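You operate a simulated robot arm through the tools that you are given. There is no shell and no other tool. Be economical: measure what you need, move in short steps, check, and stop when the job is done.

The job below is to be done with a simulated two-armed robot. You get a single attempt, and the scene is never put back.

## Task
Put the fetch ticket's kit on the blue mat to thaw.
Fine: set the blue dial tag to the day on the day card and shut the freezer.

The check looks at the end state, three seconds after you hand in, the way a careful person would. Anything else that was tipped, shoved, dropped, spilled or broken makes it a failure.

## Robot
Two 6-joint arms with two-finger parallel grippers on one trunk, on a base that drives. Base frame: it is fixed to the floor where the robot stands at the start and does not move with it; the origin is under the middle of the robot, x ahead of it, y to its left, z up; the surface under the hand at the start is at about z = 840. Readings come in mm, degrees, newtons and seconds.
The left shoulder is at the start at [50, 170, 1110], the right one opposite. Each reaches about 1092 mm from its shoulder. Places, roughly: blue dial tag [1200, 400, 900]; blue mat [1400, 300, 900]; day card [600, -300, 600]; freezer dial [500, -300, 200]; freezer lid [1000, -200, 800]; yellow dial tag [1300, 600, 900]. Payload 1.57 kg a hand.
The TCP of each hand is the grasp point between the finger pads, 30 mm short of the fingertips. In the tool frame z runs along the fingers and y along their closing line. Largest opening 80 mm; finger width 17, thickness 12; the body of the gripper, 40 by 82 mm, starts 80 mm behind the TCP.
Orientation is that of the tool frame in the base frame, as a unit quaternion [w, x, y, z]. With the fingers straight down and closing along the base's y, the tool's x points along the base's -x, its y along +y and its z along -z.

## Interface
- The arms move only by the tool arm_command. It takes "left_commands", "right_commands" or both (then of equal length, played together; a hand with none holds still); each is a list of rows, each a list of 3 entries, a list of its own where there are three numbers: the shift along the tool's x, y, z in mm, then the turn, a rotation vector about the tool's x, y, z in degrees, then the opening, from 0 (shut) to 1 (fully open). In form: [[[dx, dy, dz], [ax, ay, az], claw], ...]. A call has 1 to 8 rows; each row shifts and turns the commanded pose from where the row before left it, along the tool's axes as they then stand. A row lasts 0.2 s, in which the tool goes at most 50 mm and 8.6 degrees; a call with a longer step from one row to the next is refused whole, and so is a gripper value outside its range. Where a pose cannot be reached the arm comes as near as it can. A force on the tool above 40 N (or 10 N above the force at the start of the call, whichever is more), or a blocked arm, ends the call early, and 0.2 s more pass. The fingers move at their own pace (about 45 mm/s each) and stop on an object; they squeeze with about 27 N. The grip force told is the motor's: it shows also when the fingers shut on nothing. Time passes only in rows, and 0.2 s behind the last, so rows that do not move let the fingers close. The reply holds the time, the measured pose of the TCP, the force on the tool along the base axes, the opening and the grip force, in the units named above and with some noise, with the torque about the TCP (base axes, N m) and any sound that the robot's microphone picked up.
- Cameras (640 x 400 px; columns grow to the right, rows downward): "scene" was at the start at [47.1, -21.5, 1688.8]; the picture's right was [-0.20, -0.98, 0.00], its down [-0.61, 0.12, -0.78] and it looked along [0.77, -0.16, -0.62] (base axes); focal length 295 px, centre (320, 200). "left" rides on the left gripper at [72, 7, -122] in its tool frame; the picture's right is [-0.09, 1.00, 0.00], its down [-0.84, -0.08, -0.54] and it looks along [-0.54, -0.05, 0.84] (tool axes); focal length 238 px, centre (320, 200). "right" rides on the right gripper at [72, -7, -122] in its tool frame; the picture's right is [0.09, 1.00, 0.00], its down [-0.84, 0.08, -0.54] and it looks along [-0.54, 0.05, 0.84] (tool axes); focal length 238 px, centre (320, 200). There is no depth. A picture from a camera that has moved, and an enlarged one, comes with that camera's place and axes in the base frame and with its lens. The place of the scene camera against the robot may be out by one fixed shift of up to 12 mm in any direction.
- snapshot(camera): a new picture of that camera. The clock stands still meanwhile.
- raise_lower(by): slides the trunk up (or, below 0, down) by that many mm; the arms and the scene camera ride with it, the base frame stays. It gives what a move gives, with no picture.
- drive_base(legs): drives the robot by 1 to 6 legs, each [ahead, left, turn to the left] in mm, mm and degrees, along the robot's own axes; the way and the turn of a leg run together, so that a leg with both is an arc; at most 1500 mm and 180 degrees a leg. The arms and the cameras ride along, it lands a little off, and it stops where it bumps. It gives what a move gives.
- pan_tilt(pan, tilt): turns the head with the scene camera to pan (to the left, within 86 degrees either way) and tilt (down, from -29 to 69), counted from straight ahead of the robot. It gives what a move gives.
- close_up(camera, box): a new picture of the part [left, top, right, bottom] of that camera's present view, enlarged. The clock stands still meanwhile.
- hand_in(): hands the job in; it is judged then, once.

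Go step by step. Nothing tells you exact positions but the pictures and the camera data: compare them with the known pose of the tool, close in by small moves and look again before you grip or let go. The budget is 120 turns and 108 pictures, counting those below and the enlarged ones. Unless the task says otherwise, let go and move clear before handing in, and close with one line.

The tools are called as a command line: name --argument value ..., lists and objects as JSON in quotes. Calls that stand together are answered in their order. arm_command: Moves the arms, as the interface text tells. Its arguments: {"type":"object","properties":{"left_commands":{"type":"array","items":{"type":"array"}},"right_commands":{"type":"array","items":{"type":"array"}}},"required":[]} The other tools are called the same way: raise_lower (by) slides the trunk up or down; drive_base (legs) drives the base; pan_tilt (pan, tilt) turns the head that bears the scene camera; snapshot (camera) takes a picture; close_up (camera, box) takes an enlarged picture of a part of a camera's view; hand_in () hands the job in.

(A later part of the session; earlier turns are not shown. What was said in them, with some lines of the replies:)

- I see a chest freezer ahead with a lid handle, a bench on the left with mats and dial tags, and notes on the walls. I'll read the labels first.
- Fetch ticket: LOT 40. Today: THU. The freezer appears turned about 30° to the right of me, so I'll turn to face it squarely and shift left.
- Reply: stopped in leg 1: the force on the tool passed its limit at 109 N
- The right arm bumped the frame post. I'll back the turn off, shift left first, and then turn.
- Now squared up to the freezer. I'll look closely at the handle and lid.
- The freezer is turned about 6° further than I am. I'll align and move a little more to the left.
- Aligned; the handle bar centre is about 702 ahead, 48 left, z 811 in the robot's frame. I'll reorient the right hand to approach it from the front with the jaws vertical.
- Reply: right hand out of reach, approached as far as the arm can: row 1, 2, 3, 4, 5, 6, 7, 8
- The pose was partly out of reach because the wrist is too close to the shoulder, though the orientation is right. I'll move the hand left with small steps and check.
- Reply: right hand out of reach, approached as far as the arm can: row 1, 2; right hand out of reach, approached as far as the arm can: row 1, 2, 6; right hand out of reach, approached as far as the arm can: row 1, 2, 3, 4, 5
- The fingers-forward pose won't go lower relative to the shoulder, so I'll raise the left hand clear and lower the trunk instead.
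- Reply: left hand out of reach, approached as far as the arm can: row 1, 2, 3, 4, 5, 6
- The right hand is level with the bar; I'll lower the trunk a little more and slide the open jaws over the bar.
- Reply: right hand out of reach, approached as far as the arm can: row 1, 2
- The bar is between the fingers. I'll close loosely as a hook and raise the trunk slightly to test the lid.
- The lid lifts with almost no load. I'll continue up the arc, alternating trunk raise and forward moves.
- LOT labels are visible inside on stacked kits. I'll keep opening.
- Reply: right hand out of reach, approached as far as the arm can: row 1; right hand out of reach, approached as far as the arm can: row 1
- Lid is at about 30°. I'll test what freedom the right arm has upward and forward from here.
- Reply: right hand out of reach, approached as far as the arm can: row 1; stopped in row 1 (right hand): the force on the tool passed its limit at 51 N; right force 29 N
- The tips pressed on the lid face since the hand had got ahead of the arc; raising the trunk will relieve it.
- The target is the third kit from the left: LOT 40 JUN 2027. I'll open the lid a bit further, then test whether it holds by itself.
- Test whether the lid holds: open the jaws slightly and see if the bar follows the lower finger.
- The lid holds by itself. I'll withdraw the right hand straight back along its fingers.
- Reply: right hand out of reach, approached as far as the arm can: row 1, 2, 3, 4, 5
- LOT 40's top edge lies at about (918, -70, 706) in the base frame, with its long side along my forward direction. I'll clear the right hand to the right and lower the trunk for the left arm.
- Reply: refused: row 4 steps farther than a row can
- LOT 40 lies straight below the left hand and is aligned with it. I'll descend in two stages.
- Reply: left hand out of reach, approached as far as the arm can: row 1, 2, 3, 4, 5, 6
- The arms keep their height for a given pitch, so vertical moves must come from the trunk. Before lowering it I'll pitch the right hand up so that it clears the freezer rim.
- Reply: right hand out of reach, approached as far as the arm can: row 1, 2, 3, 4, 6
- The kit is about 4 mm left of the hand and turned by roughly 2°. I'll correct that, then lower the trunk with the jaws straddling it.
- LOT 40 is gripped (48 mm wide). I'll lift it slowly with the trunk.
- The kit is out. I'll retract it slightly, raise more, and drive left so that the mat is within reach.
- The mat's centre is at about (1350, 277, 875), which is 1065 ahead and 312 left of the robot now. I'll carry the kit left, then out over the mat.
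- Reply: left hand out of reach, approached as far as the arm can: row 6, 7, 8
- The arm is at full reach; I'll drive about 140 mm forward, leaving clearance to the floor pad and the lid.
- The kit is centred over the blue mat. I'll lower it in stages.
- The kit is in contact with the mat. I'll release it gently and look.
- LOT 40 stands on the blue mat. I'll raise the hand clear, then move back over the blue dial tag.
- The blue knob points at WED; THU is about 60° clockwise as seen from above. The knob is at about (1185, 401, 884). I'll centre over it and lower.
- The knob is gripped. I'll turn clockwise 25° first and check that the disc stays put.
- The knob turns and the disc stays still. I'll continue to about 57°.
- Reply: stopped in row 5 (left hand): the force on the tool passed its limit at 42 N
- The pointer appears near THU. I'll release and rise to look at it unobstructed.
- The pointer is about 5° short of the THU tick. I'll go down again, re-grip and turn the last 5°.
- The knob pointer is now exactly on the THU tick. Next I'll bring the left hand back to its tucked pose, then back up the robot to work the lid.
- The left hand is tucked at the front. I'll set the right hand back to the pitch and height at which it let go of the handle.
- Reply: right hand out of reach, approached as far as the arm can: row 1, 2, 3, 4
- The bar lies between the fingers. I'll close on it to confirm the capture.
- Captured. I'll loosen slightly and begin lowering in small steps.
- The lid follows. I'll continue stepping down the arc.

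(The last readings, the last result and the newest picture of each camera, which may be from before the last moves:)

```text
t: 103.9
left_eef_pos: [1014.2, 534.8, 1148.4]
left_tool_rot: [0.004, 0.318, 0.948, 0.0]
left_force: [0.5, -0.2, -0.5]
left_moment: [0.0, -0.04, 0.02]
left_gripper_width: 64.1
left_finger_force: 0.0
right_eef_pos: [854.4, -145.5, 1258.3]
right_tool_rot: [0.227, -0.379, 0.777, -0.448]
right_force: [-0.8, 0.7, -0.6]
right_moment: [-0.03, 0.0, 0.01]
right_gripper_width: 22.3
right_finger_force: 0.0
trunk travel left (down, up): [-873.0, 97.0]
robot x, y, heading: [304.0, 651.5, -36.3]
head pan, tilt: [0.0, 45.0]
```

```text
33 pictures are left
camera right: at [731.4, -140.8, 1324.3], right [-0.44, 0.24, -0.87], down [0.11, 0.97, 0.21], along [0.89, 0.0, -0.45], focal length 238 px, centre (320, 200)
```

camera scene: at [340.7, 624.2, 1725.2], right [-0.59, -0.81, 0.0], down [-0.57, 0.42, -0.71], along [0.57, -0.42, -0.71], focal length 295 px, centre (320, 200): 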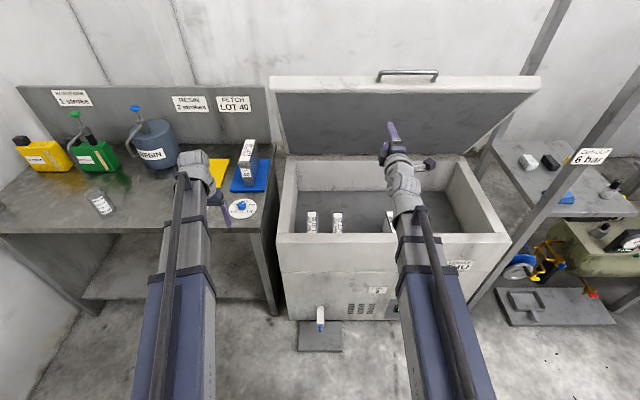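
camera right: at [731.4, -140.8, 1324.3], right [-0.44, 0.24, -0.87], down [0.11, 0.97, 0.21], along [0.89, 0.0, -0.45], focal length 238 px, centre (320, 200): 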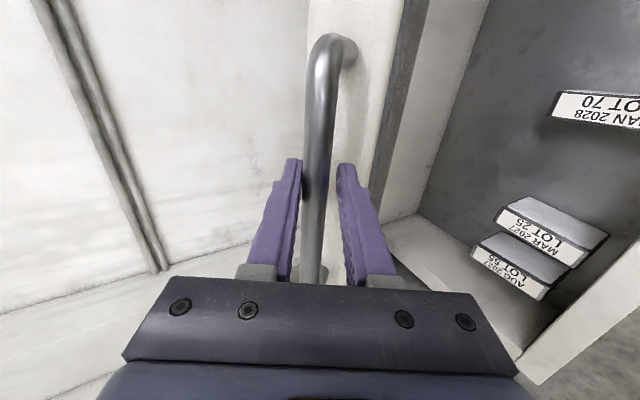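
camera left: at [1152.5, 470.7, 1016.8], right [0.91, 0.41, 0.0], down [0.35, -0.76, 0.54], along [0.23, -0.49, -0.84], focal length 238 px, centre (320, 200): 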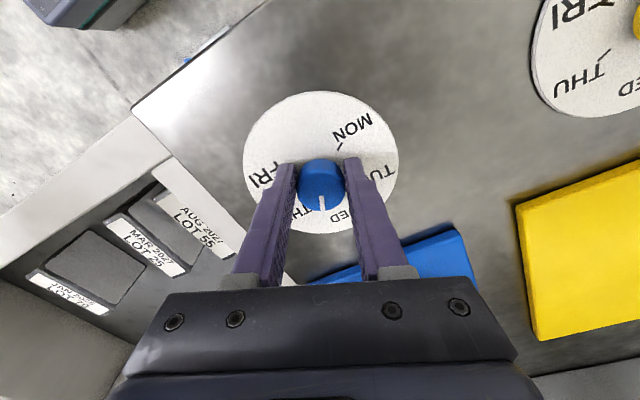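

arm_command --right_commands '[[[0, 12, -22], [0, 0, 0], 0.28]]'

raise_lower --by -23

arm_command --right_commands '[[[0, 12, -22], [0, 0, 0], 0.28]]'

raise_lower --by -24

arm_command --right_commands '[[[0, 12, -21], [0, 0, 0], 0.28]]'

raise_lower --by -30

snapshot --camera "right"

```text
t: 104.3
left_eef_pos: [1013.5, 535.3, 1148.2]
left_tool_rot: [0.005, 0.317, 0.948, 0.0]
left_force: [-0.8, 0.2, 0.0]
left_moment: [0.0, 0.0, -0.03]
left_gripper_width: 64.1
left_finger_force: 0.0
right_eef_pos: [835.7, -132.0, 1258.6]
right_tool_rot: [0.226, -0.379, 0.777, -0.449]
right_force: [-0.5, 0.8, -0.1]
right_moment: [0.01, 0.0, 0.02]
right_gripper_width: 22.7
right_finger_force: 0.3
trunk travel left (down, up): [-873.0, 97.0]
robot x, y, heading: [304.0, 650.8, -36.1]
head pan, tilt: [0.0, 45.0]
```

```text
t: 105.0
left_eef_pos: [1013.4, 534.8, 1123.6]
left_tool_rot: [0.005, 0.317, 0.948, 0.0]
left_force: [0.3, 0.1, 0.5]
left_moment: [0.0, 0.01, 0.01]
left_gripper_width: 64.1
left_finger_force: 0.1
right_eef_pos: [836.3, -132.1, 1235.4]
right_tool_rot: [0.227, -0.379, 0.777, -0.448]
right_force: [0.6, -0.6, -0.3]
right_moment: [0.01, -0.03, 0.01]
right_gripper_width: 22.0
right_finger_force: 0.1
trunk travel left (down, up): [-850.0, 120.0]
robot x, y, heading: [306.5, 651.2, -36.1]
head pan, tilt: [0.0, 45.0]
```

```text
t: 105.4
left_eef_pos: [1013.4, 534.6, 1124.8]
left_tool_rot: [0.006, 0.318, 0.948, 0.0]
left_force: [-0.4, 0.4, 0.6]
left_moment: [0.03, -0.02, -0.01]
left_gripper_width: 63.8
left_finger_force: 0.1
right_eef_pos: [815.8, -117.3, 1236.6]
right_tool_rot: [0.228, -0.379, 0.776, -0.45]
right_force: [0.0, 0.7, 0.0]
right_moment: [-0.01, 0.02, 0.0]
right_gripper_width: 22.8
right_finger_force: 0.3
trunk travel left (down, up): [-850.0, 120.0]
robot x, y, heading: [303.9, 652.9, -36.2]
head pan, tilt: [0.0, 45.0]
```

```text
t: 106.1
left_eef_pos: [1013.7, 534.3, 1100.4]
left_tool_rot: [0.004, 0.318, 0.948, 0.001]
left_force: [-0.5, -0.4, -0.4]
left_moment: [0.0, 0.03, 0.01]
left_gripper_width: 64.0
left_finger_force: 0.1
right_eef_pos: [816.5, -118.4, 1212.4]
right_tool_rot: [0.227, -0.378, 0.777, -0.449]
right_force: [1.0, -0.2, -0.1]
right_moment: [0.02, 0.05, -0.02]
right_gripper_width: 22.4
right_finger_force: 0.0
trunk travel left (down, up): [-826.0, 144.0]
robot x, y, heading: [307.8, 652.7, -36.1]
head pan, tilt: [0.0, 45.0]
```

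```text
t: 106.5
left_eef_pos: [1012.6, 535.4, 1101.3]
left_tool_rot: [0.005, 0.318, 0.948, 0.0]
left_force: [-0.2, 0.1, -0.1]
left_moment: [0.03, -0.01, -0.01]
left_gripper_width: 64.2
left_finger_force: 0.1
right_eef_pos: [797.1, -102.7, 1212.4]
right_tool_rot: [0.226, -0.378, 0.777, -0.449]
right_force: [0.5, 0.6, -0.2]
right_moment: [-0.01, -0.03, 0.0]
right_gripper_width: 22.6
right_finger_force: 0.3
trunk travel left (down, up): [-826.0, 144.0]
robot x, y, heading: [306.9, 654.3, -36.0]
head pan, tilt: [0.0, 45.0]
```

```text
t: 107.2
left_eef_pos: [1013.7, 533.8, 1070.6]
left_tool_rot: [0.005, 0.318, 0.948, 0.001]
left_force: [0.4, -0.2, -0.3]
left_moment: [-0.01, -0.04, -0.01]
left_gripper_width: 63.8
left_finger_force: 0.1
right_eef_pos: [798.0, -102.6, 1182.2]
right_tool_rot: [0.227, -0.378, 0.777, -0.45]
right_force: [-0.6, -0.3, 0.0]
right_moment: [-0.02, -0.03, -0.01]
right_gripper_width: 22.5
right_finger_force: 0.0
trunk travel left (down, up): [-796.0, 174.0]
robot x, y, heading: [305.2, 649.1, -36.0]
head pan, tilt: [0.0, 45.0]
```

```text
32 pictures are left
camera right: at [672.2, -97.7, 1247.7], right [-0.44, 0.24, -0.87], down [0.11, 0.97, 0.21], along [0.89, 0.0, -0.45], focal length 238 px, centre (320, 200)
```

right: 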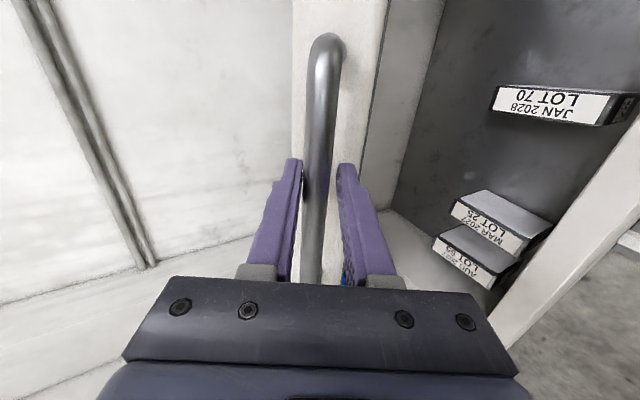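

arm_command --right_commands '[[[0, 12, -21], [0, 0, 0], 0.28]]'

raise_lower --by -35

arm_command --right_commands '[[[0, 12, -21], [0, 0, 0], 0.28]]'

raise_lower --by -40

arm_command --right_commands '[[[0, 12, -21], [0, 0, 0], 0.28]]'

raise_lower --by -40

snapshot --camera "right"

snapshot --camera "scene"

```text
t: 107.7
left_eef_pos: [1014.6, 534.7, 1071.1]
left_tool_rot: [0.006, 0.317, 0.948, 0.0]
left_force: [-0.7, 1.1, 0.9]
left_moment: [-0.02, 0.0, -0.01]
left_gripper_width: 64.1
left_finger_force: 0.0
right_eef_pos: [777.0, -88.0, 1184.2]
right_tool_rot: [0.228, -0.379, 0.776, -0.45]
right_force: [0.4, 0.5, 0.1]
right_moment: [-0.02, 0.01, 0.03]
right_gripper_width: 22.5
right_finger_force: 0.3
trunk travel left (down, up): [-796.0, 174.0]
robot x, y, heading: [307.1, 652.8, -35.9]
head pan, tilt: [0.0, 45.0]
```

```text
t: 108.4
left_eef_pos: [1013.2, 534.3, 1036.4]
left_tool_rot: [0.005, 0.318, 0.948, 0.0]
left_force: [-0.6, -0.5, -0.4]
left_moment: [0.07, -0.01, 0.0]
left_gripper_width: 63.8
left_finger_force: 0.0
right_eef_pos: [777.0, -89.4, 1146.4]
right_tool_rot: [0.227, -0.379, 0.776, -0.45]
right_force: [0.0, -0.1, -0.1]
right_moment: [0.01, 0.01, 0.02]
right_gripper_width: 22.5
right_finger_force: 0.0
trunk travel left (down, up): [-761.0, 209.0]
robot x, y, heading: [304.8, 650.7, -36.2]
head pan, tilt: [0.0, 45.0]
```

```text
t: 108.8
left_eef_pos: [1012.2, 535.5, 1036.7]
left_tool_rot: [0.005, 0.317, 0.948, 0.0]
left_force: [-0.4, -0.6, -0.1]
left_moment: [0.03, -0.02, 0.04]
left_gripper_width: 64.0
left_finger_force: 0.0
right_eef_pos: [758.1, -73.1, 1146.4]
right_tool_rot: [0.227, -0.379, 0.776, -0.45]
right_force: [-0.7, 1.9, 3.1]
right_moment: [-0.05, -0.06, -0.01]
right_gripper_width: 22.8
right_finger_force: 0.1
trunk travel left (down, up): [-761.0, 209.0]
robot x, y, heading: [307.4, 648.3, -36.1]
head pan, tilt: [0.0, 45.0]
```

```text
t: 109.7
left_eef_pos: [1013.4, 533.4, 995.3]
left_tool_rot: [0.005, 0.317, 0.948, 0.0]
left_force: [-0.1, 0.2, 0.9]
left_moment: [0.01, 0.0, -0.02]
left_gripper_width: 64.1
left_finger_force: 0.1
right_eef_pos: [758.5, -74.2, 1107.5]
right_tool_rot: [0.227, -0.38, 0.777, -0.448]
right_force: [0.4, 0.4, -0.3]
right_moment: [-0.02, 0.0, 0.0]
right_gripper_width: 22.3
right_finger_force: 0.1
trunk travel left (down, up): [-721.0, 249.0]
robot x, y, heading: [306.1, 650.9, -36.0]
head pan, tilt: [0.0, 45.0]
```

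```text
t: 110.1
left_eef_pos: [1012.3, 535.3, 996.0]
left_tool_rot: [0.006, 0.318, 0.948, 0.0]
left_force: [0.1, 0.6, 0.0]
left_moment: [-0.01, 0.0, -0.01]
left_gripper_width: 63.9
left_finger_force: 0.1
right_eef_pos: [738.1, -59.5, 1107.6]
right_tool_rot: [0.228, -0.378, 0.776, -0.45]
right_force: [-0.1, -0.4, -0.3]
right_moment: [0.03, 0.0, -0.01]
right_gripper_width: 22.7
right_finger_force: 0.0
trunk travel left (down, up): [-721.0, 249.0]
robot x, y, heading: [307.7, 654.4, -36.0]
head pan, tilt: [0.0, 45.0]
```

```text
t: 110.9
left_eef_pos: [1014.5, 534.0, 956.5]
left_tool_rot: [0.005, 0.317, 0.948, 0.0]
left_force: [-0.2, -0.8, 0.0]
left_moment: [-0.02, -0.03, 0.0]
left_gripper_width: 63.9
left_finger_force: 0.0
right_eef_pos: [739.2, -59.4, 1067.8]
right_tool_rot: [0.227, -0.379, 0.777, -0.449]
right_force: [-0.5, -0.3, 0.5]
right_moment: [0.02, 0.04, -0.01]
right_gripper_width: 22.5
right_finger_force: 0.1
trunk travel left (down, up): [-681.0, 289.0]
robot x, y, heading: [307.0, 649.8, -36.1]
head pan, tilt: [0.0, 45.0]
```

```text
31 pictures are left
camera right: at [613.6, -54.2, 1132.8], right [-0.44, 0.23, -0.87], down [0.11, 0.97, 0.21], along [0.89, 0.0, -0.45], focal length 238 px, centre (320, 200)
```

right: 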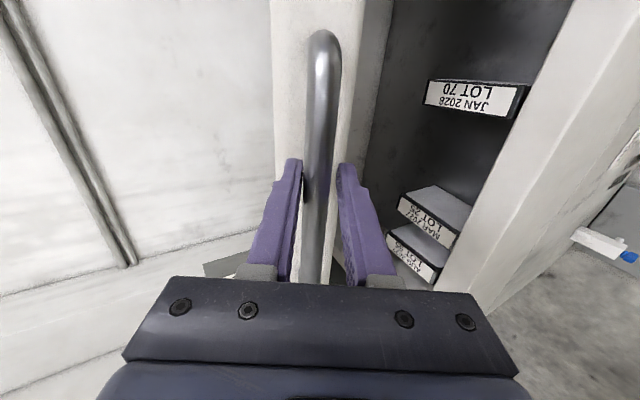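

```text
30 pictures are left
camera scene: at [342.7, 622.6, 1635.1], right [-0.59, -0.81, 0.0], down [-0.57, 0.42, -0.71], along [0.57, -0.42, -0.71], focal length 295 px, centre (320, 200)
```

scene: 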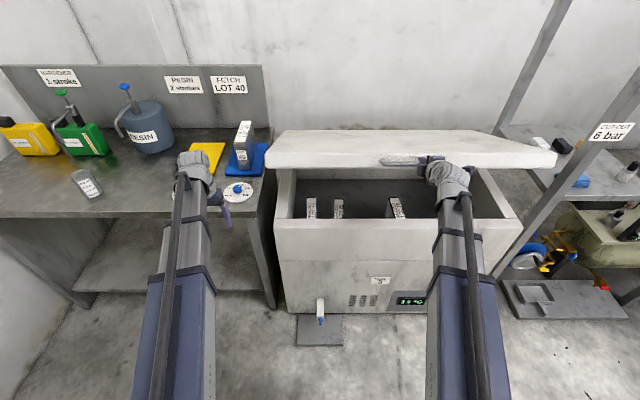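

arm_command --right_commands '[[[0, 9, -16], [0, 0, 0], 0.28]]'

raise_lower --by -45

arm_command --right_commands '[[[0, 7, -13], [0, 0, 0], 0.28]]'

raise_lower --by -45

arm_command --right_commands '[[[0, 6, -10], [0, 0, 0], 0.28]]'

raise_lower --by -50

snapshot --camera "right"

snapshot --camera "scene"

```text
t: 111.3
left_eef_pos: [1014.1, 535.4, 955.5]
left_tool_rot: [0.006, 0.317, 0.948, 0.0]
left_force: [-0.4, 0.4, -0.3]
left_moment: [0.03, -0.01, 0.0]
left_gripper_width: 63.8
left_finger_force: 0.1
right_eef_pos: [723.9, -47.3, 1067.4]
right_tool_rot: [0.227, -0.378, 0.776, -0.45]
right_force: [-0.4, 0.5, 0.1]
right_moment: [-0.01, 0.0, 0.0]
right_gripper_width: 23.1
right_finger_force: 0.7
trunk travel left (down, up): [-681.0, 289.0]
robot x, y, heading: [309.3, 650.6, -36.1]
head pan, tilt: [0.0, 45.0]
```

```text
t: 112.2
left_eef_pos: [1013.5, 534.3, 910.5]
left_tool_rot: [0.005, 0.316, 0.949, 0.001]
left_force: [-0.6, -0.4, -0.5]
left_moment: [0.0, 0.01, 0.04]
left_gripper_width: 64.0
left_finger_force: 0.1
right_eef_pos: [723.4, -47.3, 1022.8]
right_tool_rot: [0.227, -0.378, 0.777, -0.45]
right_force: [0.9, -0.4, 0.1]
right_moment: [0.01, -0.02, -0.03]
right_gripper_width: 22.4
right_finger_force: 0.1
trunk travel left (down, up): [-636.0, 334.0]
robot x, y, heading: [305.3, 654.9, -35.8]
head pan, tilt: [0.0, 45.0]
```

```text
t: 112.6
left_eef_pos: [1013.3, 534.3, 910.8]
left_tool_rot: [0.005, 0.318, 0.948, 0.0]
left_force: [-0.2, -0.6, 0.2]
left_moment: [-0.01, -0.01, 0.02]
left_gripper_width: 63.8
left_finger_force: 0.1
right_eef_pos: [711.0, -39.7, 1023.1]
right_tool_rot: [0.227, -0.379, 0.776, -0.449]
right_force: [-0.1, -0.2, 1.4]
right_moment: [0.0, 0.0, -0.02]
right_gripper_width: 23.3
right_finger_force: 1.1
trunk travel left (down, up): [-636.0, 334.0]
robot x, y, heading: [307.5, 651.2, -36.1]
head pan, tilt: [0.0, 45.0]
```

```text
t: 113.5
left_eef_pos: [1013.4, 534.6, 865.5]
left_tool_rot: [0.005, 0.317, 0.948, -0.001]
left_force: [1.0, -0.4, -0.6]
left_moment: [-0.02, 0.0, 0.02]
left_gripper_width: 64.0
left_finger_force: 0.1
right_eef_pos: [711.2, -40.1, 977.1]
right_tool_rot: [0.226, -0.379, 0.777, -0.449]
right_force: [-0.1, 0.4, -0.2]
right_moment: [0.01, -0.03, 0.01]
right_gripper_width: 22.5
right_finger_force: 0.1
trunk travel left (down, up): [-591.0, 379.0]
robot x, y, heading: [304.3, 653.8, -35.9]
head pan, tilt: [0.0, 45.0]
```

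```text
t: 113.9
left_eef_pos: [1013.4, 532.9, 866.5]
left_tool_rot: [0.004, 0.318, 0.948, 0.0]
left_force: [-0.7, -0.4, -0.2]
left_moment: [0.0, 0.04, -0.01]
left_gripper_width: 64.0
left_finger_force: 0.1
right_eef_pos: [702.8, -32.6, 979.1]
right_tool_rot: [0.226, -0.379, 0.777, -0.448]
right_force: [0.2, -0.1, 1.4]
right_moment: [-0.03, -0.02, 0.02]
right_gripper_width: 23.1
right_finger_force: 0.3
trunk travel left (down, up): [-591.0, 379.0]
robot x, y, heading: [306.0, 654.1, -36.2]
head pan, tilt: [0.0, 45.0]
```

```text
t: 114.8
left_eef_pos: [1012.5, 535.4, 815.3]
left_tool_rot: [0.004, 0.317, 0.948, 0.0]
left_force: [0.2, 1.0, 0.3]
left_moment: [0.02, -0.03, -0.01]
left_gripper_width: 64.0
left_finger_force: 0.1
right_eef_pos: [702.4, -32.3, 927.6]
right_tool_rot: [0.227, -0.378, 0.777, -0.449]
right_force: [-0.3, -0.2, 0.3]
right_moment: [-0.03, -0.02, 0.03]
right_gripper_width: 22.3
right_finger_force: 0.0
trunk travel left (down, up): [-541.0, 429.0]
robot x, y, heading: [306.4, 652.0, -35.8]
head pan, tilt: [0.0, 45.0]
```

```text
29 pictures are left
camera right: at [577.5, -27.7, 992.7], right [-0.44, 0.24, -0.87], down [0.11, 0.97, 0.21], along [0.89, 0.0, -0.45], focal length 238 px, centre (320, 200)
```

right: 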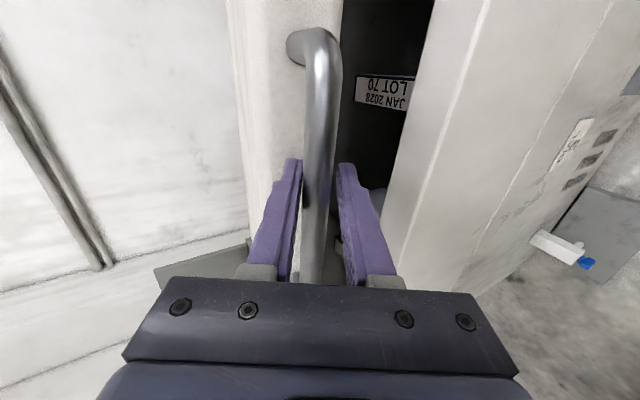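

```text
28 pictures are left
camera scene: at [342.7, 622.7, 1495.1], right [-0.59, -0.81, 0.0], down [-0.57, 0.42, -0.71], along [0.57, -0.42, -0.71], focal length 295 px, centre (320, 200)
```

scene: 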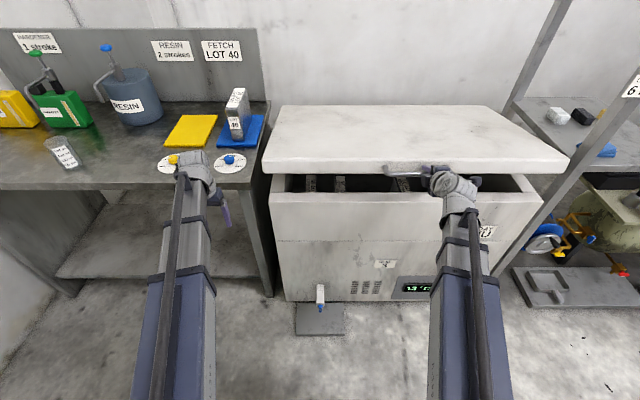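

The lid is nearly down. I'll pull the fingertips back a bit so they don't get under the lid edge, and continue.

arm_command --right_commands '[[[0, 10, -18], [0, 0, 0], 0.28]]'

raise_lower --by -45

arm_command --right_commands '[[[0, 5, -9], [0, 0, 0], 0.28]]'

raise_lower --by -35

snapshot --camera "right"

snapshot --camera "scene"

```text
t: 115.2
left_eef_pos: [1013.2, 534.6, 815.7]
left_tool_rot: [0.004, 0.317, 0.948, 0.0]
left_force: [1.0, -0.3, 0.8]
left_moment: [0.02, 0.02, -0.01]
left_gripper_width: 63.9
left_finger_force: 0.0
right_eef_pos: [687.1, -21.4, 926.9]
right_tool_rot: [0.227, -0.379, 0.776, -0.449]
right_force: [-0.5, -0.6, 0.7]
right_moment: [-0.01, -0.03, -0.02]
right_gripper_width: 23.4
right_finger_force: 0.3
trunk travel left (down, up): [-541.0, 429.0]
robot x, y, heading: [309.2, 649.4, -36.3]
head pan, tilt: [0.0, 45.0]
```

```text
t: 116.1
left_eef_pos: [1013.5, 535.0, 770.8]
left_tool_rot: [0.005, 0.318, 0.948, 0.0]
left_force: [0.3, -0.2, -0.1]
left_moment: [0.04, -0.04, 0.02]
left_gripper_width: 63.9
left_finger_force: 0.0
right_eef_pos: [685.8, -21.8, 882.6]
right_tool_rot: [0.226, -0.379, 0.777, -0.448]
right_force: [1.1, 0.4, 0.0]
right_moment: [-0.03, -0.03, -0.02]
right_gripper_width: 22.6
right_finger_force: 0.1
trunk travel left (down, up): [-496.0, 474.0]
robot x, y, heading: [305.1, 651.0, -36.0]
head pan, tilt: [0.0, 45.0]
```

```text
t: 116.5
left_eef_pos: [1012.4, 534.9, 771.0]
left_tool_rot: [0.005, 0.317, 0.948, 0.001]
left_force: [-0.8, -0.2, 0.0]
left_moment: [0.0, 0.02, 0.02]
left_gripper_width: 64.0
left_finger_force: 0.1
right_eef_pos: [679.4, -16.9, 881.0]
right_tool_rot: [0.227, -0.38, 0.777, -0.448]
right_force: [1.1, -0.9, 1.4]
right_moment: [0.0, 0.01, 0.03]
right_gripper_width: 23.7
right_finger_force: 1.0
trunk travel left (down, up): [-496.0, 474.0]
robot x, y, heading: [303.2, 649.4, -36.0]
head pan, tilt: [0.0, 45.0]
```

```text
t: 117.2
left_eef_pos: [1014.3, 534.5, 735.7]
left_tool_rot: [0.005, 0.318, 0.948, 0.0]
left_force: [0.0, -0.5, -0.3]
left_moment: [-0.01, 0.0, -0.01]
left_gripper_width: 64.2
left_finger_force: 0.0
right_eef_pos: [678.9, -15.3, 847.4]
right_tool_rot: [0.226, -0.379, 0.777, -0.449]
right_force: [1.0, -0.1, 0.0]
right_moment: [0.04, 0.02, 0.02]
right_gripper_width: 22.7
right_finger_force: 0.0
trunk travel left (down, up): [-461.0, 509.0]
robot x, y, heading: [303.6, 649.6, -36.4]
head pan, tilt: [0.0, 45.0]
```

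```text
27 pictures are left
camera right: at [554.2, -10.5, 912.6], right [-0.44, 0.24, -0.87], down [0.11, 0.97, 0.21], along [0.89, 0.0, -0.45], focal length 238 px, centre (320, 200)
```

right: 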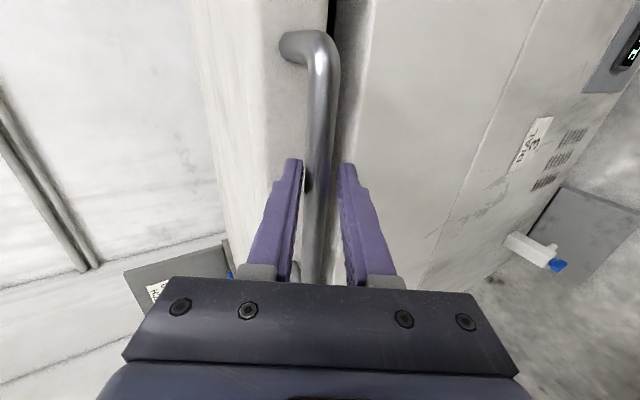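

```text
26 pictures are left
camera scene: at [342.7, 622.7, 1415.1], right [-0.59, -0.81, 0.0], down [-0.57, 0.42, -0.71], along [0.57, -0.42, -0.71], focal length 295 px, centre (320, 200)
```

scene: 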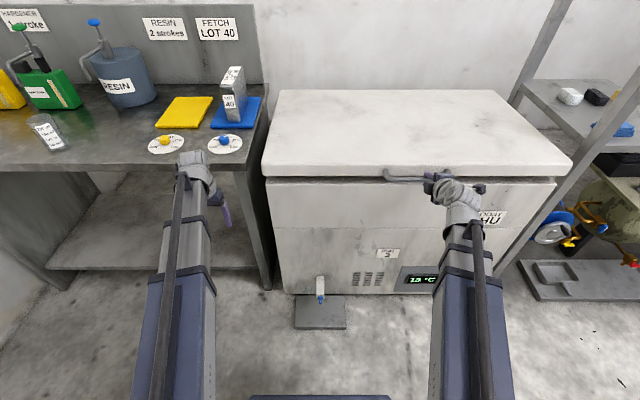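

raise_lower --by -20

raise_lower --by -10

raise_lower --by -6

snapshot --camera "right"

close_up --camera "scene" --box '[250, 80, 590, 290]'

```text
t: 117.9
left_eef_pos: [1014.1, 533.5, 716.2]
left_tool_rot: [0.005, 0.317, 0.948, 0.0]
left_force: [-0.1, -0.3, 0.1]
left_moment: [-0.02, -0.02, -0.03]
left_gripper_width: 63.8
left_finger_force: 0.0
right_eef_pos: [679.1, -16.5, 826.6]
right_tool_rot: [0.226, -0.379, 0.778, -0.448]
right_force: [0.3, -1.0, 0.1]
right_moment: [-0.01, -0.01, 0.0]
right_gripper_width: 22.3
right_finger_force: 0.0
trunk travel left (down, up): [-441.0, 529.0]
robot x, y, heading: [301.8, 652.8, -36.3]
head pan, tilt: [0.0, 45.0]
```

```text
t: 118.5
left_eef_pos: [1014.3, 533.7, 705.0]
left_tool_rot: [0.005, 0.317, 0.948, 0.0]
left_force: [0.0, 0.4, -0.5]
left_moment: [-0.04, -0.02, -0.01]
left_gripper_width: 64.3
left_finger_force: 0.1
right_eef_pos: [679.8, -15.5, 817.0]
right_tool_rot: [0.226, -0.379, 0.778, -0.448]
right_force: [0.9, -0.4, -0.6]
right_moment: [0.02, -0.02, -0.01]
right_gripper_width: 22.3
right_finger_force: 0.2
trunk travel left (down, up): [-431.0, 539.0]
robot x, y, heading: [303.9, 650.2, -35.9]
head pan, tilt: [0.0, 45.0]
```

```text
t: 119.0
left_eef_pos: [1013.7, 534.5, 699.1]
left_tool_rot: [0.003, 0.317, 0.948, 0.001]
left_force: [0.1, 0.6, 0.9]
left_moment: [0.0, 0.04, -0.03]
left_gripper_width: 64.2
left_finger_force: 0.0
right_eef_pos: [679.0, -16.3, 810.3]
right_tool_rot: [0.226, -0.379, 0.777, -0.448]
right_force: [1.3, -0.9, 2.4]
right_moment: [-0.04, 0.05, -0.01]
right_gripper_width: 24.4
right_finger_force: 1.0
trunk travel left (down, up): [-425.0, 545.0]
robot x, y, heading: [306.7, 651.6, -36.4]
head pan, tilt: [0.0, 45.0]
```

```text
25 pictures are left
camera right: at [554.4, -10.6, 876.7], right [-0.44, 0.24, -0.87], down [0.11, 0.97, 0.21], along [0.89, 0.0, -0.45], focal length 238 px, centre (320, 200)
```

right: 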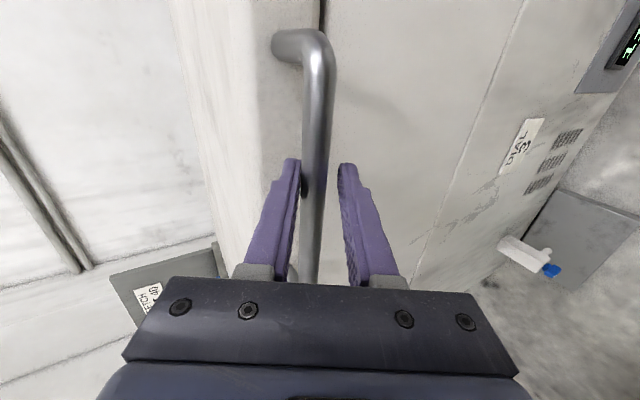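

```text
1.88 times, centred on (420, 185) of scene
camera zoom: at [342.8, 622.7, 1379.2], right [-0.59, -0.81, 0.0], down [-0.57, 0.42, -0.71], along [0.57, -0.42, -0.71], focal length 555 px, centre (132, 228)
```

zoom: 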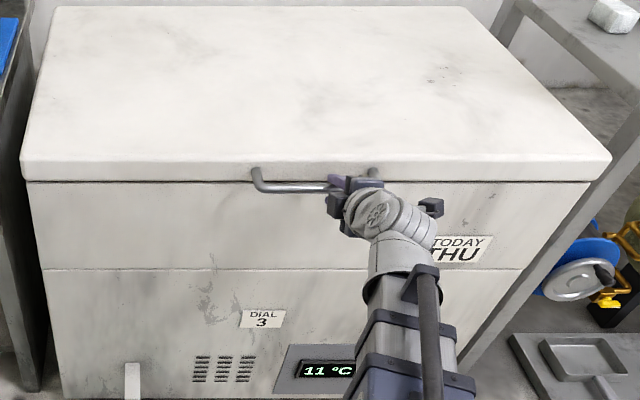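

Nearly shut. I'll press a little further until there is firm resistance.

raise_lower --by -5

raise_lower --by -4

close_up --camera "scene" --box '[250, 80, 590, 290]'

```text
t: 119.6
left_eef_pos: [1013.9, 534.9, 695.1]
left_tool_rot: [0.006, 0.317, 0.948, 0.0]
left_force: [0.3, -0.2, 0.3]
left_moment: [0.02, -0.01, -0.05]
left_gripper_width: 64.0
left_finger_force: 0.0
right_eef_pos: [678.7, -15.8, 805.6]
right_tool_rot: [0.226, -0.378, 0.777, -0.45]
right_force: [1.6, -0.6, 10.3]
right_moment: [-0.16, 0.03, -0.05]
right_gripper_width: 31.7
right_finger_force: 4.9
trunk travel left (down, up): [-420.0, 550.0]
robot x, y, heading: [305.6, 652.4, -36.2]
head pan, tilt: [0.0, 45.0]
```

```text
t: 120.1
left_eef_pos: [1012.2, 535.7, 690.4]
left_tool_rot: [0.006, 0.318, 0.948, 0.0]
left_force: [-0.6, -0.4, -0.3]
left_moment: [0.0, -0.01, 0.01]
left_gripper_width: 64.1
left_finger_force: 0.2
right_eef_pos: [679.2, -16.4, 802.6]
right_tool_rot: [0.226, -0.379, 0.777, -0.45]
right_force: [2.2, -2.5, 17.9]
right_moment: [-0.26, 0.02, -0.04]
right_gripper_width: 37.8
right_finger_force: 8.5
trunk travel left (down, up): [-416.0, 554.0]
robot x, y, heading: [306.8, 650.9, -36.0]
head pan, tilt: [0.0, 45.0]
```

```text
1.88 times, centred on (420, 185) of scene
camera zoom: at [342.2, 623.9, 1370.3], right [-0.59, -0.81, 0.0], down [-0.57, 0.42, -0.71], along [0.57, -0.42, -0.71], focal length 555 px, centre (132, 228)
```

zoom: 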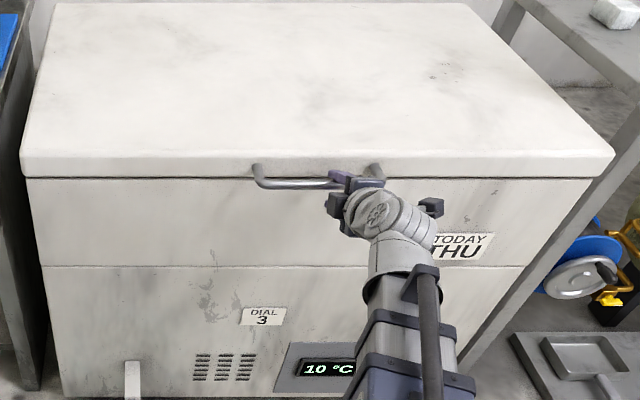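

The lid is seated against firm resistance and the temperature is falling again. I'll open the right hand, relieve it, and back the robot straight off.

arm_command --right_commands '[[[0, 0, 0], [0, 0, 0], 0.8], [[0, 0, 0], [0, 0, 0], 0.8], [[0, 0, 0], [0, 0, 0], 0.8], [[0, 0, 0], [0, 0, 0], 0.8]]'

raise_lower --by 5

snapshot --camera "right"

```text
t: 121.1
left_eef_pos: [1013.0, 533.7, 691.0]
left_tool_rot: [0.006, 0.318, 0.948, 0.0]
left_force: [0.4, -0.2, -0.5]
left_moment: [0.07, 0.02, 0.0]
left_gripper_width: 64.1
left_finger_force: 0.1
right_eef_pos: [679.2, -14.9, 801.9]
right_tool_rot: [0.227, -0.378, 0.777, -0.448]
right_force: [0.5, 0.3, 0.4]
right_moment: [0.0, 0.04, -0.02]
right_gripper_width: 63.9
right_finger_force: 0.0
trunk travel left (down, up): [-416.0, 554.0]
robot x, y, heading: [306.5, 651.4, -36.0]
head pan, tilt: [0.0, 45.0]
```

```text
t: 121.7
left_eef_pos: [1013.3, 533.0, 696.0]
left_tool_rot: [0.004, 0.316, 0.949, 0.001]
left_force: [0.1, 0.2, 0.1]
left_moment: [0.02, 0.03, -0.02]
left_gripper_width: 64.0
left_finger_force: 0.1
right_eef_pos: [679.0, -15.7, 806.6]
right_tool_rot: [0.226, -0.379, 0.777, -0.449]
right_force: [0.5, 0.3, 0.3]
right_moment: [0.01, -0.01, 0.0]
right_gripper_width: 63.8
right_finger_force: 0.1
trunk travel left (down, up): [-421.0, 549.0]
robot x, y, heading: [303.5, 650.8, -36.2]
head pan, tilt: [0.0, 45.0]
```

```text
22 pictures are left
camera right: at [554.3, -10.5, 872.6], right [-0.44, 0.24, -0.87], down [0.11, 0.97, 0.21], along [0.89, 0.0, -0.45], focal length 238 px, centre (320, 200)
```

right: 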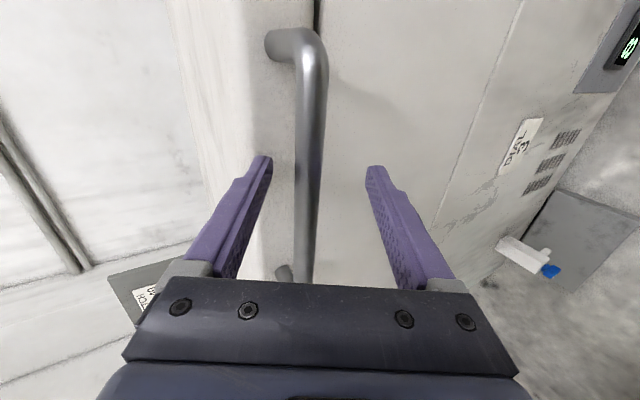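

The handle is free between the open jaws, so I'll drive straight back and check the whole scene.

drive_base --legs '[[-180, 0, 0]]'

raise_lower --by 300

snapshot --camera "scene"

close_up --camera "scene" --box '[120, 80, 320, 240]'

close_up --camera "scene" --box '[260, 120, 560, 320]'

```text
t: 123.2
left_eef_pos: [869.7, 638.1, 696.7]
left_tool_rot: [0.006, 0.319, 0.948, 0.0]
left_force: [0.7, 0.3, -0.3]
left_moment: [-0.05, -0.02, 0.0]
left_gripper_width: 63.9
left_finger_force: 0.1
right_eef_pos: [532.8, 89.2, 806.6]
right_tool_rot: [0.226, -0.376, 0.778, -0.449]
right_force: [0.1, -0.3, 0.4]
right_moment: [-0.02, -0.02, -0.02]
right_gripper_width: 64.2
right_finger_force: 0.0
trunk travel left (down, up): [-421.0, 549.0]
robot x, y, heading: [162.4, 758.2, -36.2]
head pan, tilt: [0.0, 45.0]
```

```text
t: 126.2
left_eef_pos: [867.7, 636.6, 994.6]
left_tool_rot: [0.004, 0.318, 0.948, -0.001]
left_force: [0.2, 0.7, -0.5]
left_moment: [-0.03, -0.03, -0.02]
left_gripper_width: 64.0
left_finger_force: 0.1
right_eef_pos: [532.2, 88.6, 1106.2]
right_tool_rot: [0.226, -0.378, 0.778, -0.449]
right_force: [-0.8, 0.5, -0.4]
right_moment: [-0.01, -0.02, 0.02]
right_gripper_width: 63.8
right_finger_force: 0.0
trunk travel left (down, up): [-721.0, 249.0]
robot x, y, heading: [164.8, 756.9, -36.4]
head pan, tilt: [0.0, 45.0]
```

```text
21 pictures are left
camera scene: at [198.4, 728.0, 1675.1], right [-0.59, -0.81, 0.0], down [-0.57, 0.42, -0.71], along [0.57, -0.42, -0.71], focal length 295 px, centre (320, 200)
```

scene: 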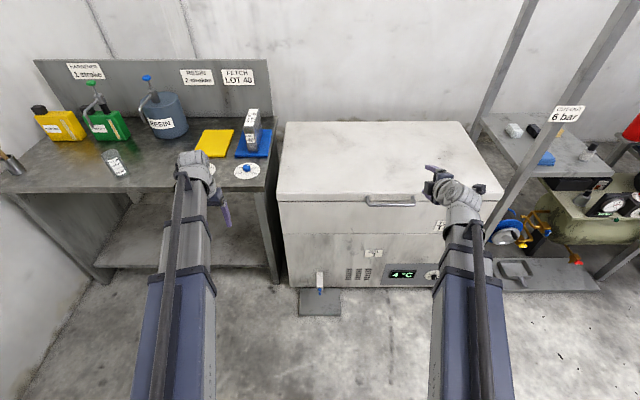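

```text
2.50 times, centred on (220, 160) of scene
camera zoom: at [198.4, 728.0, 1675.1], right [-0.59, -0.81, 0.0], down [-0.57, 0.42, -0.71], along [0.57, -0.42, -0.71], focal length 737 px, centre (570, 300)
```

zoom: 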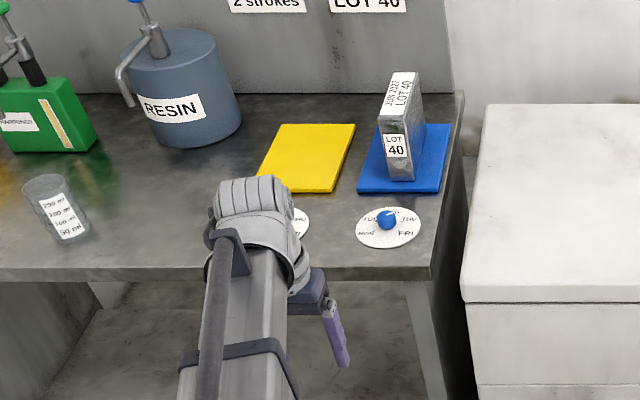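

```text
2.00 times, centred on (410, 220) of scene
camera zoom: at [198.4, 728.0, 1675.1], right [-0.59, -0.81, 0.0], down [-0.57, 0.42, -0.71], along [0.57, -0.42, -0.71], focal length 590 px, centre (140, 160)
```

zoom: 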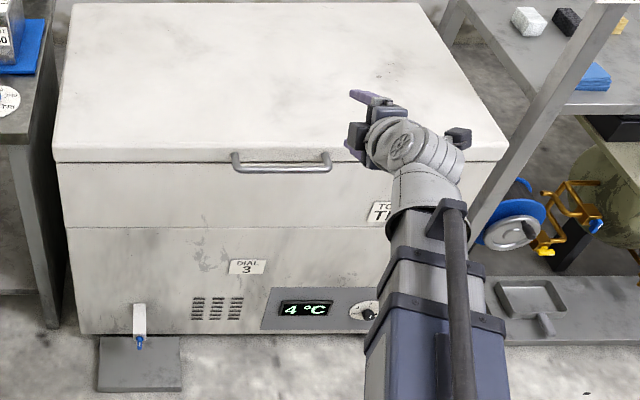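

The kit is on the blue mat, the tag reads THU and the lid is shut with the temperature falling. I'll wait briefly for the freezer to recover and check once more.

arm_command --right_commands '[[[0, 0, 0], [0, 0, 0], 0.8], [[0, 0, 0], [0, 0, 0], 0.8], [[0, 0, 0], [0, 0, 0], 0.8], [[0, 0, 0], [0, 0, 0], 0.8], [[0, 0, 0], [0, 0, 0], 0.8], [[0, 0, 0], [0, 0, 0], 0.8], [[0, 0, 0], [0, 0, 0], 0.8], [[0, 0, 0], [0, 0, 0], 0.8]]'

raise_lower --by 200

raise_lower --by -200

raise_lower --by 200

raise_lower --by -200

raise_lower --by 200

raise_lower --by -200

close_up --camera "scene" --box '[260, 120, 560, 320]'

```text
t: 128.0
left_eef_pos: [868.3, 637.7, 995.8]
left_tool_rot: [0.004, 0.319, 0.948, 0.0]
left_force: [0.2, -0.4, 0.4]
left_moment: [0.0, -0.02, -0.02]
left_gripper_width: 63.9
left_finger_force: 0.0
right_eef_pos: [533.4, 87.9, 1106.9]
right_tool_rot: [0.226, -0.378, 0.778, -0.448]
right_force: [0.3, 1.1, -0.2]
right_moment: [-0.02, -0.02, -0.01]
right_gripper_width: 64.0
right_finger_force: 0.1
trunk travel left (down, up): [-721.0, 249.0]
robot x, y, heading: [163.6, 755.3, -36.5]
head pan, tilt: [0.0, 45.0]
```

```text
t: 130.1
left_eef_pos: [868.8, 637.3, 1195.4]
left_tool_rot: [0.005, 0.319, 0.948, 0.0]
left_force: [0.6, -0.2, 0.0]
left_moment: [0.04, 0.0, -0.02]
left_gripper_width: 64.0
left_finger_force: 0.1
right_eef_pos: [532.3, 87.4, 1306.7]
right_tool_rot: [0.226, -0.378, 0.778, -0.449]
right_force: [-0.3, 0.6, -0.4]
right_moment: [0.01, -0.05, -0.02]
right_gripper_width: 64.0
right_finger_force: 0.1
trunk travel left (down, up): [-921.0, 49.0]
robot x, y, heading: [158.2, 758.9, -36.1]
head pan, tilt: [0.0, 45.0]
```

```text
t: 132.3
left_eef_pos: [867.3, 637.0, 995.5]
left_tool_rot: [0.004, 0.32, 0.948, -0.001]
left_force: [0.1, -0.4, -0.4]
left_moment: [-0.02, -0.01, 0.01]
left_gripper_width: 64.1
left_finger_force: 0.0
right_eef_pos: [533.2, 88.0, 1106.4]
right_tool_rot: [0.226, -0.378, 0.778, -0.448]
right_force: [-0.1, -0.1, -0.4]
right_moment: [0.05, -0.02, -0.01]
right_gripper_width: 64.1
right_finger_force: 0.0
trunk travel left (down, up): [-721.0, 249.0]
robot x, y, heading: [162.4, 754.3, -36.3]
head pan, tilt: [0.0, 45.0]
```

```text
t: 134.5
left_eef_pos: [869.5, 637.4, 1195.5]
left_tool_rot: [0.005, 0.319, 0.948, 0.0]
left_force: [0.5, -0.6, -0.3]
left_moment: [0.0, 0.02, 0.02]
left_gripper_width: 63.9
left_finger_force: 0.1
right_eef_pos: [532.1, 89.1, 1307.4]
right_tool_rot: [0.225, -0.378, 0.778, -0.449]
right_force: [1.1, -0.2, 0.0]
right_moment: [-0.01, -0.01, 0.0]
right_gripper_width: 64.0
right_finger_force: 0.0
trunk travel left (down, up): [-921.0, 49.0]
robot x, y, heading: [163.3, 754.6, -36.3]
head pan, tilt: [0.0, 45.0]
```

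```text
t: 136.6
left_eef_pos: [868.7, 637.5, 995.1]
left_tool_rot: [0.005, 0.319, 0.948, 0.0]
left_force: [-0.2, 0.4, -0.6]
left_moment: [-0.01, 0.02, -0.01]
left_gripper_width: 64.0
left_finger_force: 0.0
right_eef_pos: [531.8, 88.4, 1106.2]
right_tool_rot: [0.225, -0.378, 0.778, -0.448]
right_force: [0.6, -0.1, 0.3]
right_moment: [0.0, 0.03, 0.06]
right_gripper_width: 63.9
right_finger_force: 0.0
trunk travel left (down, up): [-721.0, 249.0]
robot x, y, heading: [161.5, 753.5, -36.3]
head pan, tilt: [0.0, 45.0]
```

```text
t: 138.8
left_eef_pos: [868.9, 637.8, 1194.6]
left_tool_rot: [0.005, 0.319, 0.948, 0.001]
left_force: [0.7, 0.5, 0.8]
left_moment: [0.01, -0.04, 0.02]
left_gripper_width: 64.0
left_finger_force: 0.0
right_eef_pos: [533.1, 88.2, 1307.2]
right_tool_rot: [0.225, -0.377, 0.778, -0.449]
right_force: [0.3, 0.1, 0.1]
right_moment: [-0.01, -0.01, 0.01]
right_gripper_width: 64.1
right_finger_force: 0.0
trunk travel left (down, up): [-921.0, 49.0]
robot x, y, heading: [162.0, 755.0, -36.4]
head pan, tilt: [0.0, 45.0]
```

```text
t: 141.0
left_eef_pos: [868.8, 636.8, 995.7]
left_tool_rot: [0.004, 0.318, 0.948, 0.0]
left_force: [0.1, -0.3, -0.5]
left_moment: [0.0, -0.02, -0.01]
left_gripper_width: 64.1
left_finger_force: 0.0
right_eef_pos: [532.8, 89.2, 1106.7]
right_tool_rot: [0.226, -0.378, 0.778, -0.449]
right_force: [0.4, -0.3, 0.5]
right_moment: [-0.03, 0.04, -0.04]
right_gripper_width: 63.9
right_finger_force: 0.1
trunk travel left (down, up): [-721.0, 249.0]
robot x, y, heading: [162.1, 758.0, -36.4]
head pan, tilt: [0.0, 45.0]
```

```text
2.00 times, centred on (410, 220) of scene
camera zoom: at [198.3, 728.1, 1675.2], right [-0.59, -0.81, 0.0], down [-0.57, 0.42, -0.71], along [0.57, -0.42, -0.71], focal length 590 px, centre (140, 160)
```

zoom: 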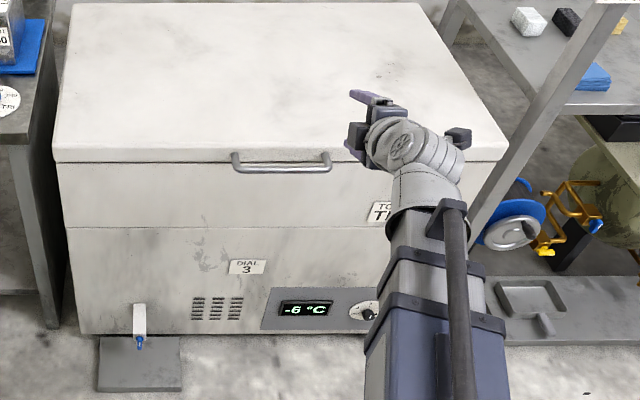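

The freezer is shut and cooling (now -6 °C), LOT 40 stands on the blue mat, the blue tag points at THU, and both hands are clear. I'm handing in.

hand_in

```text
The job is handed in.
```

The LOT 40 kit is standing on the blue mat, the blue dial tag points at THU, and the freezer lid is shut; it was back to -6 °C and still cooling at hand-in. Early on, my right arm bumped the frame post while turning (109 N). I saw no damage, and nothing else in the scene looked moved.
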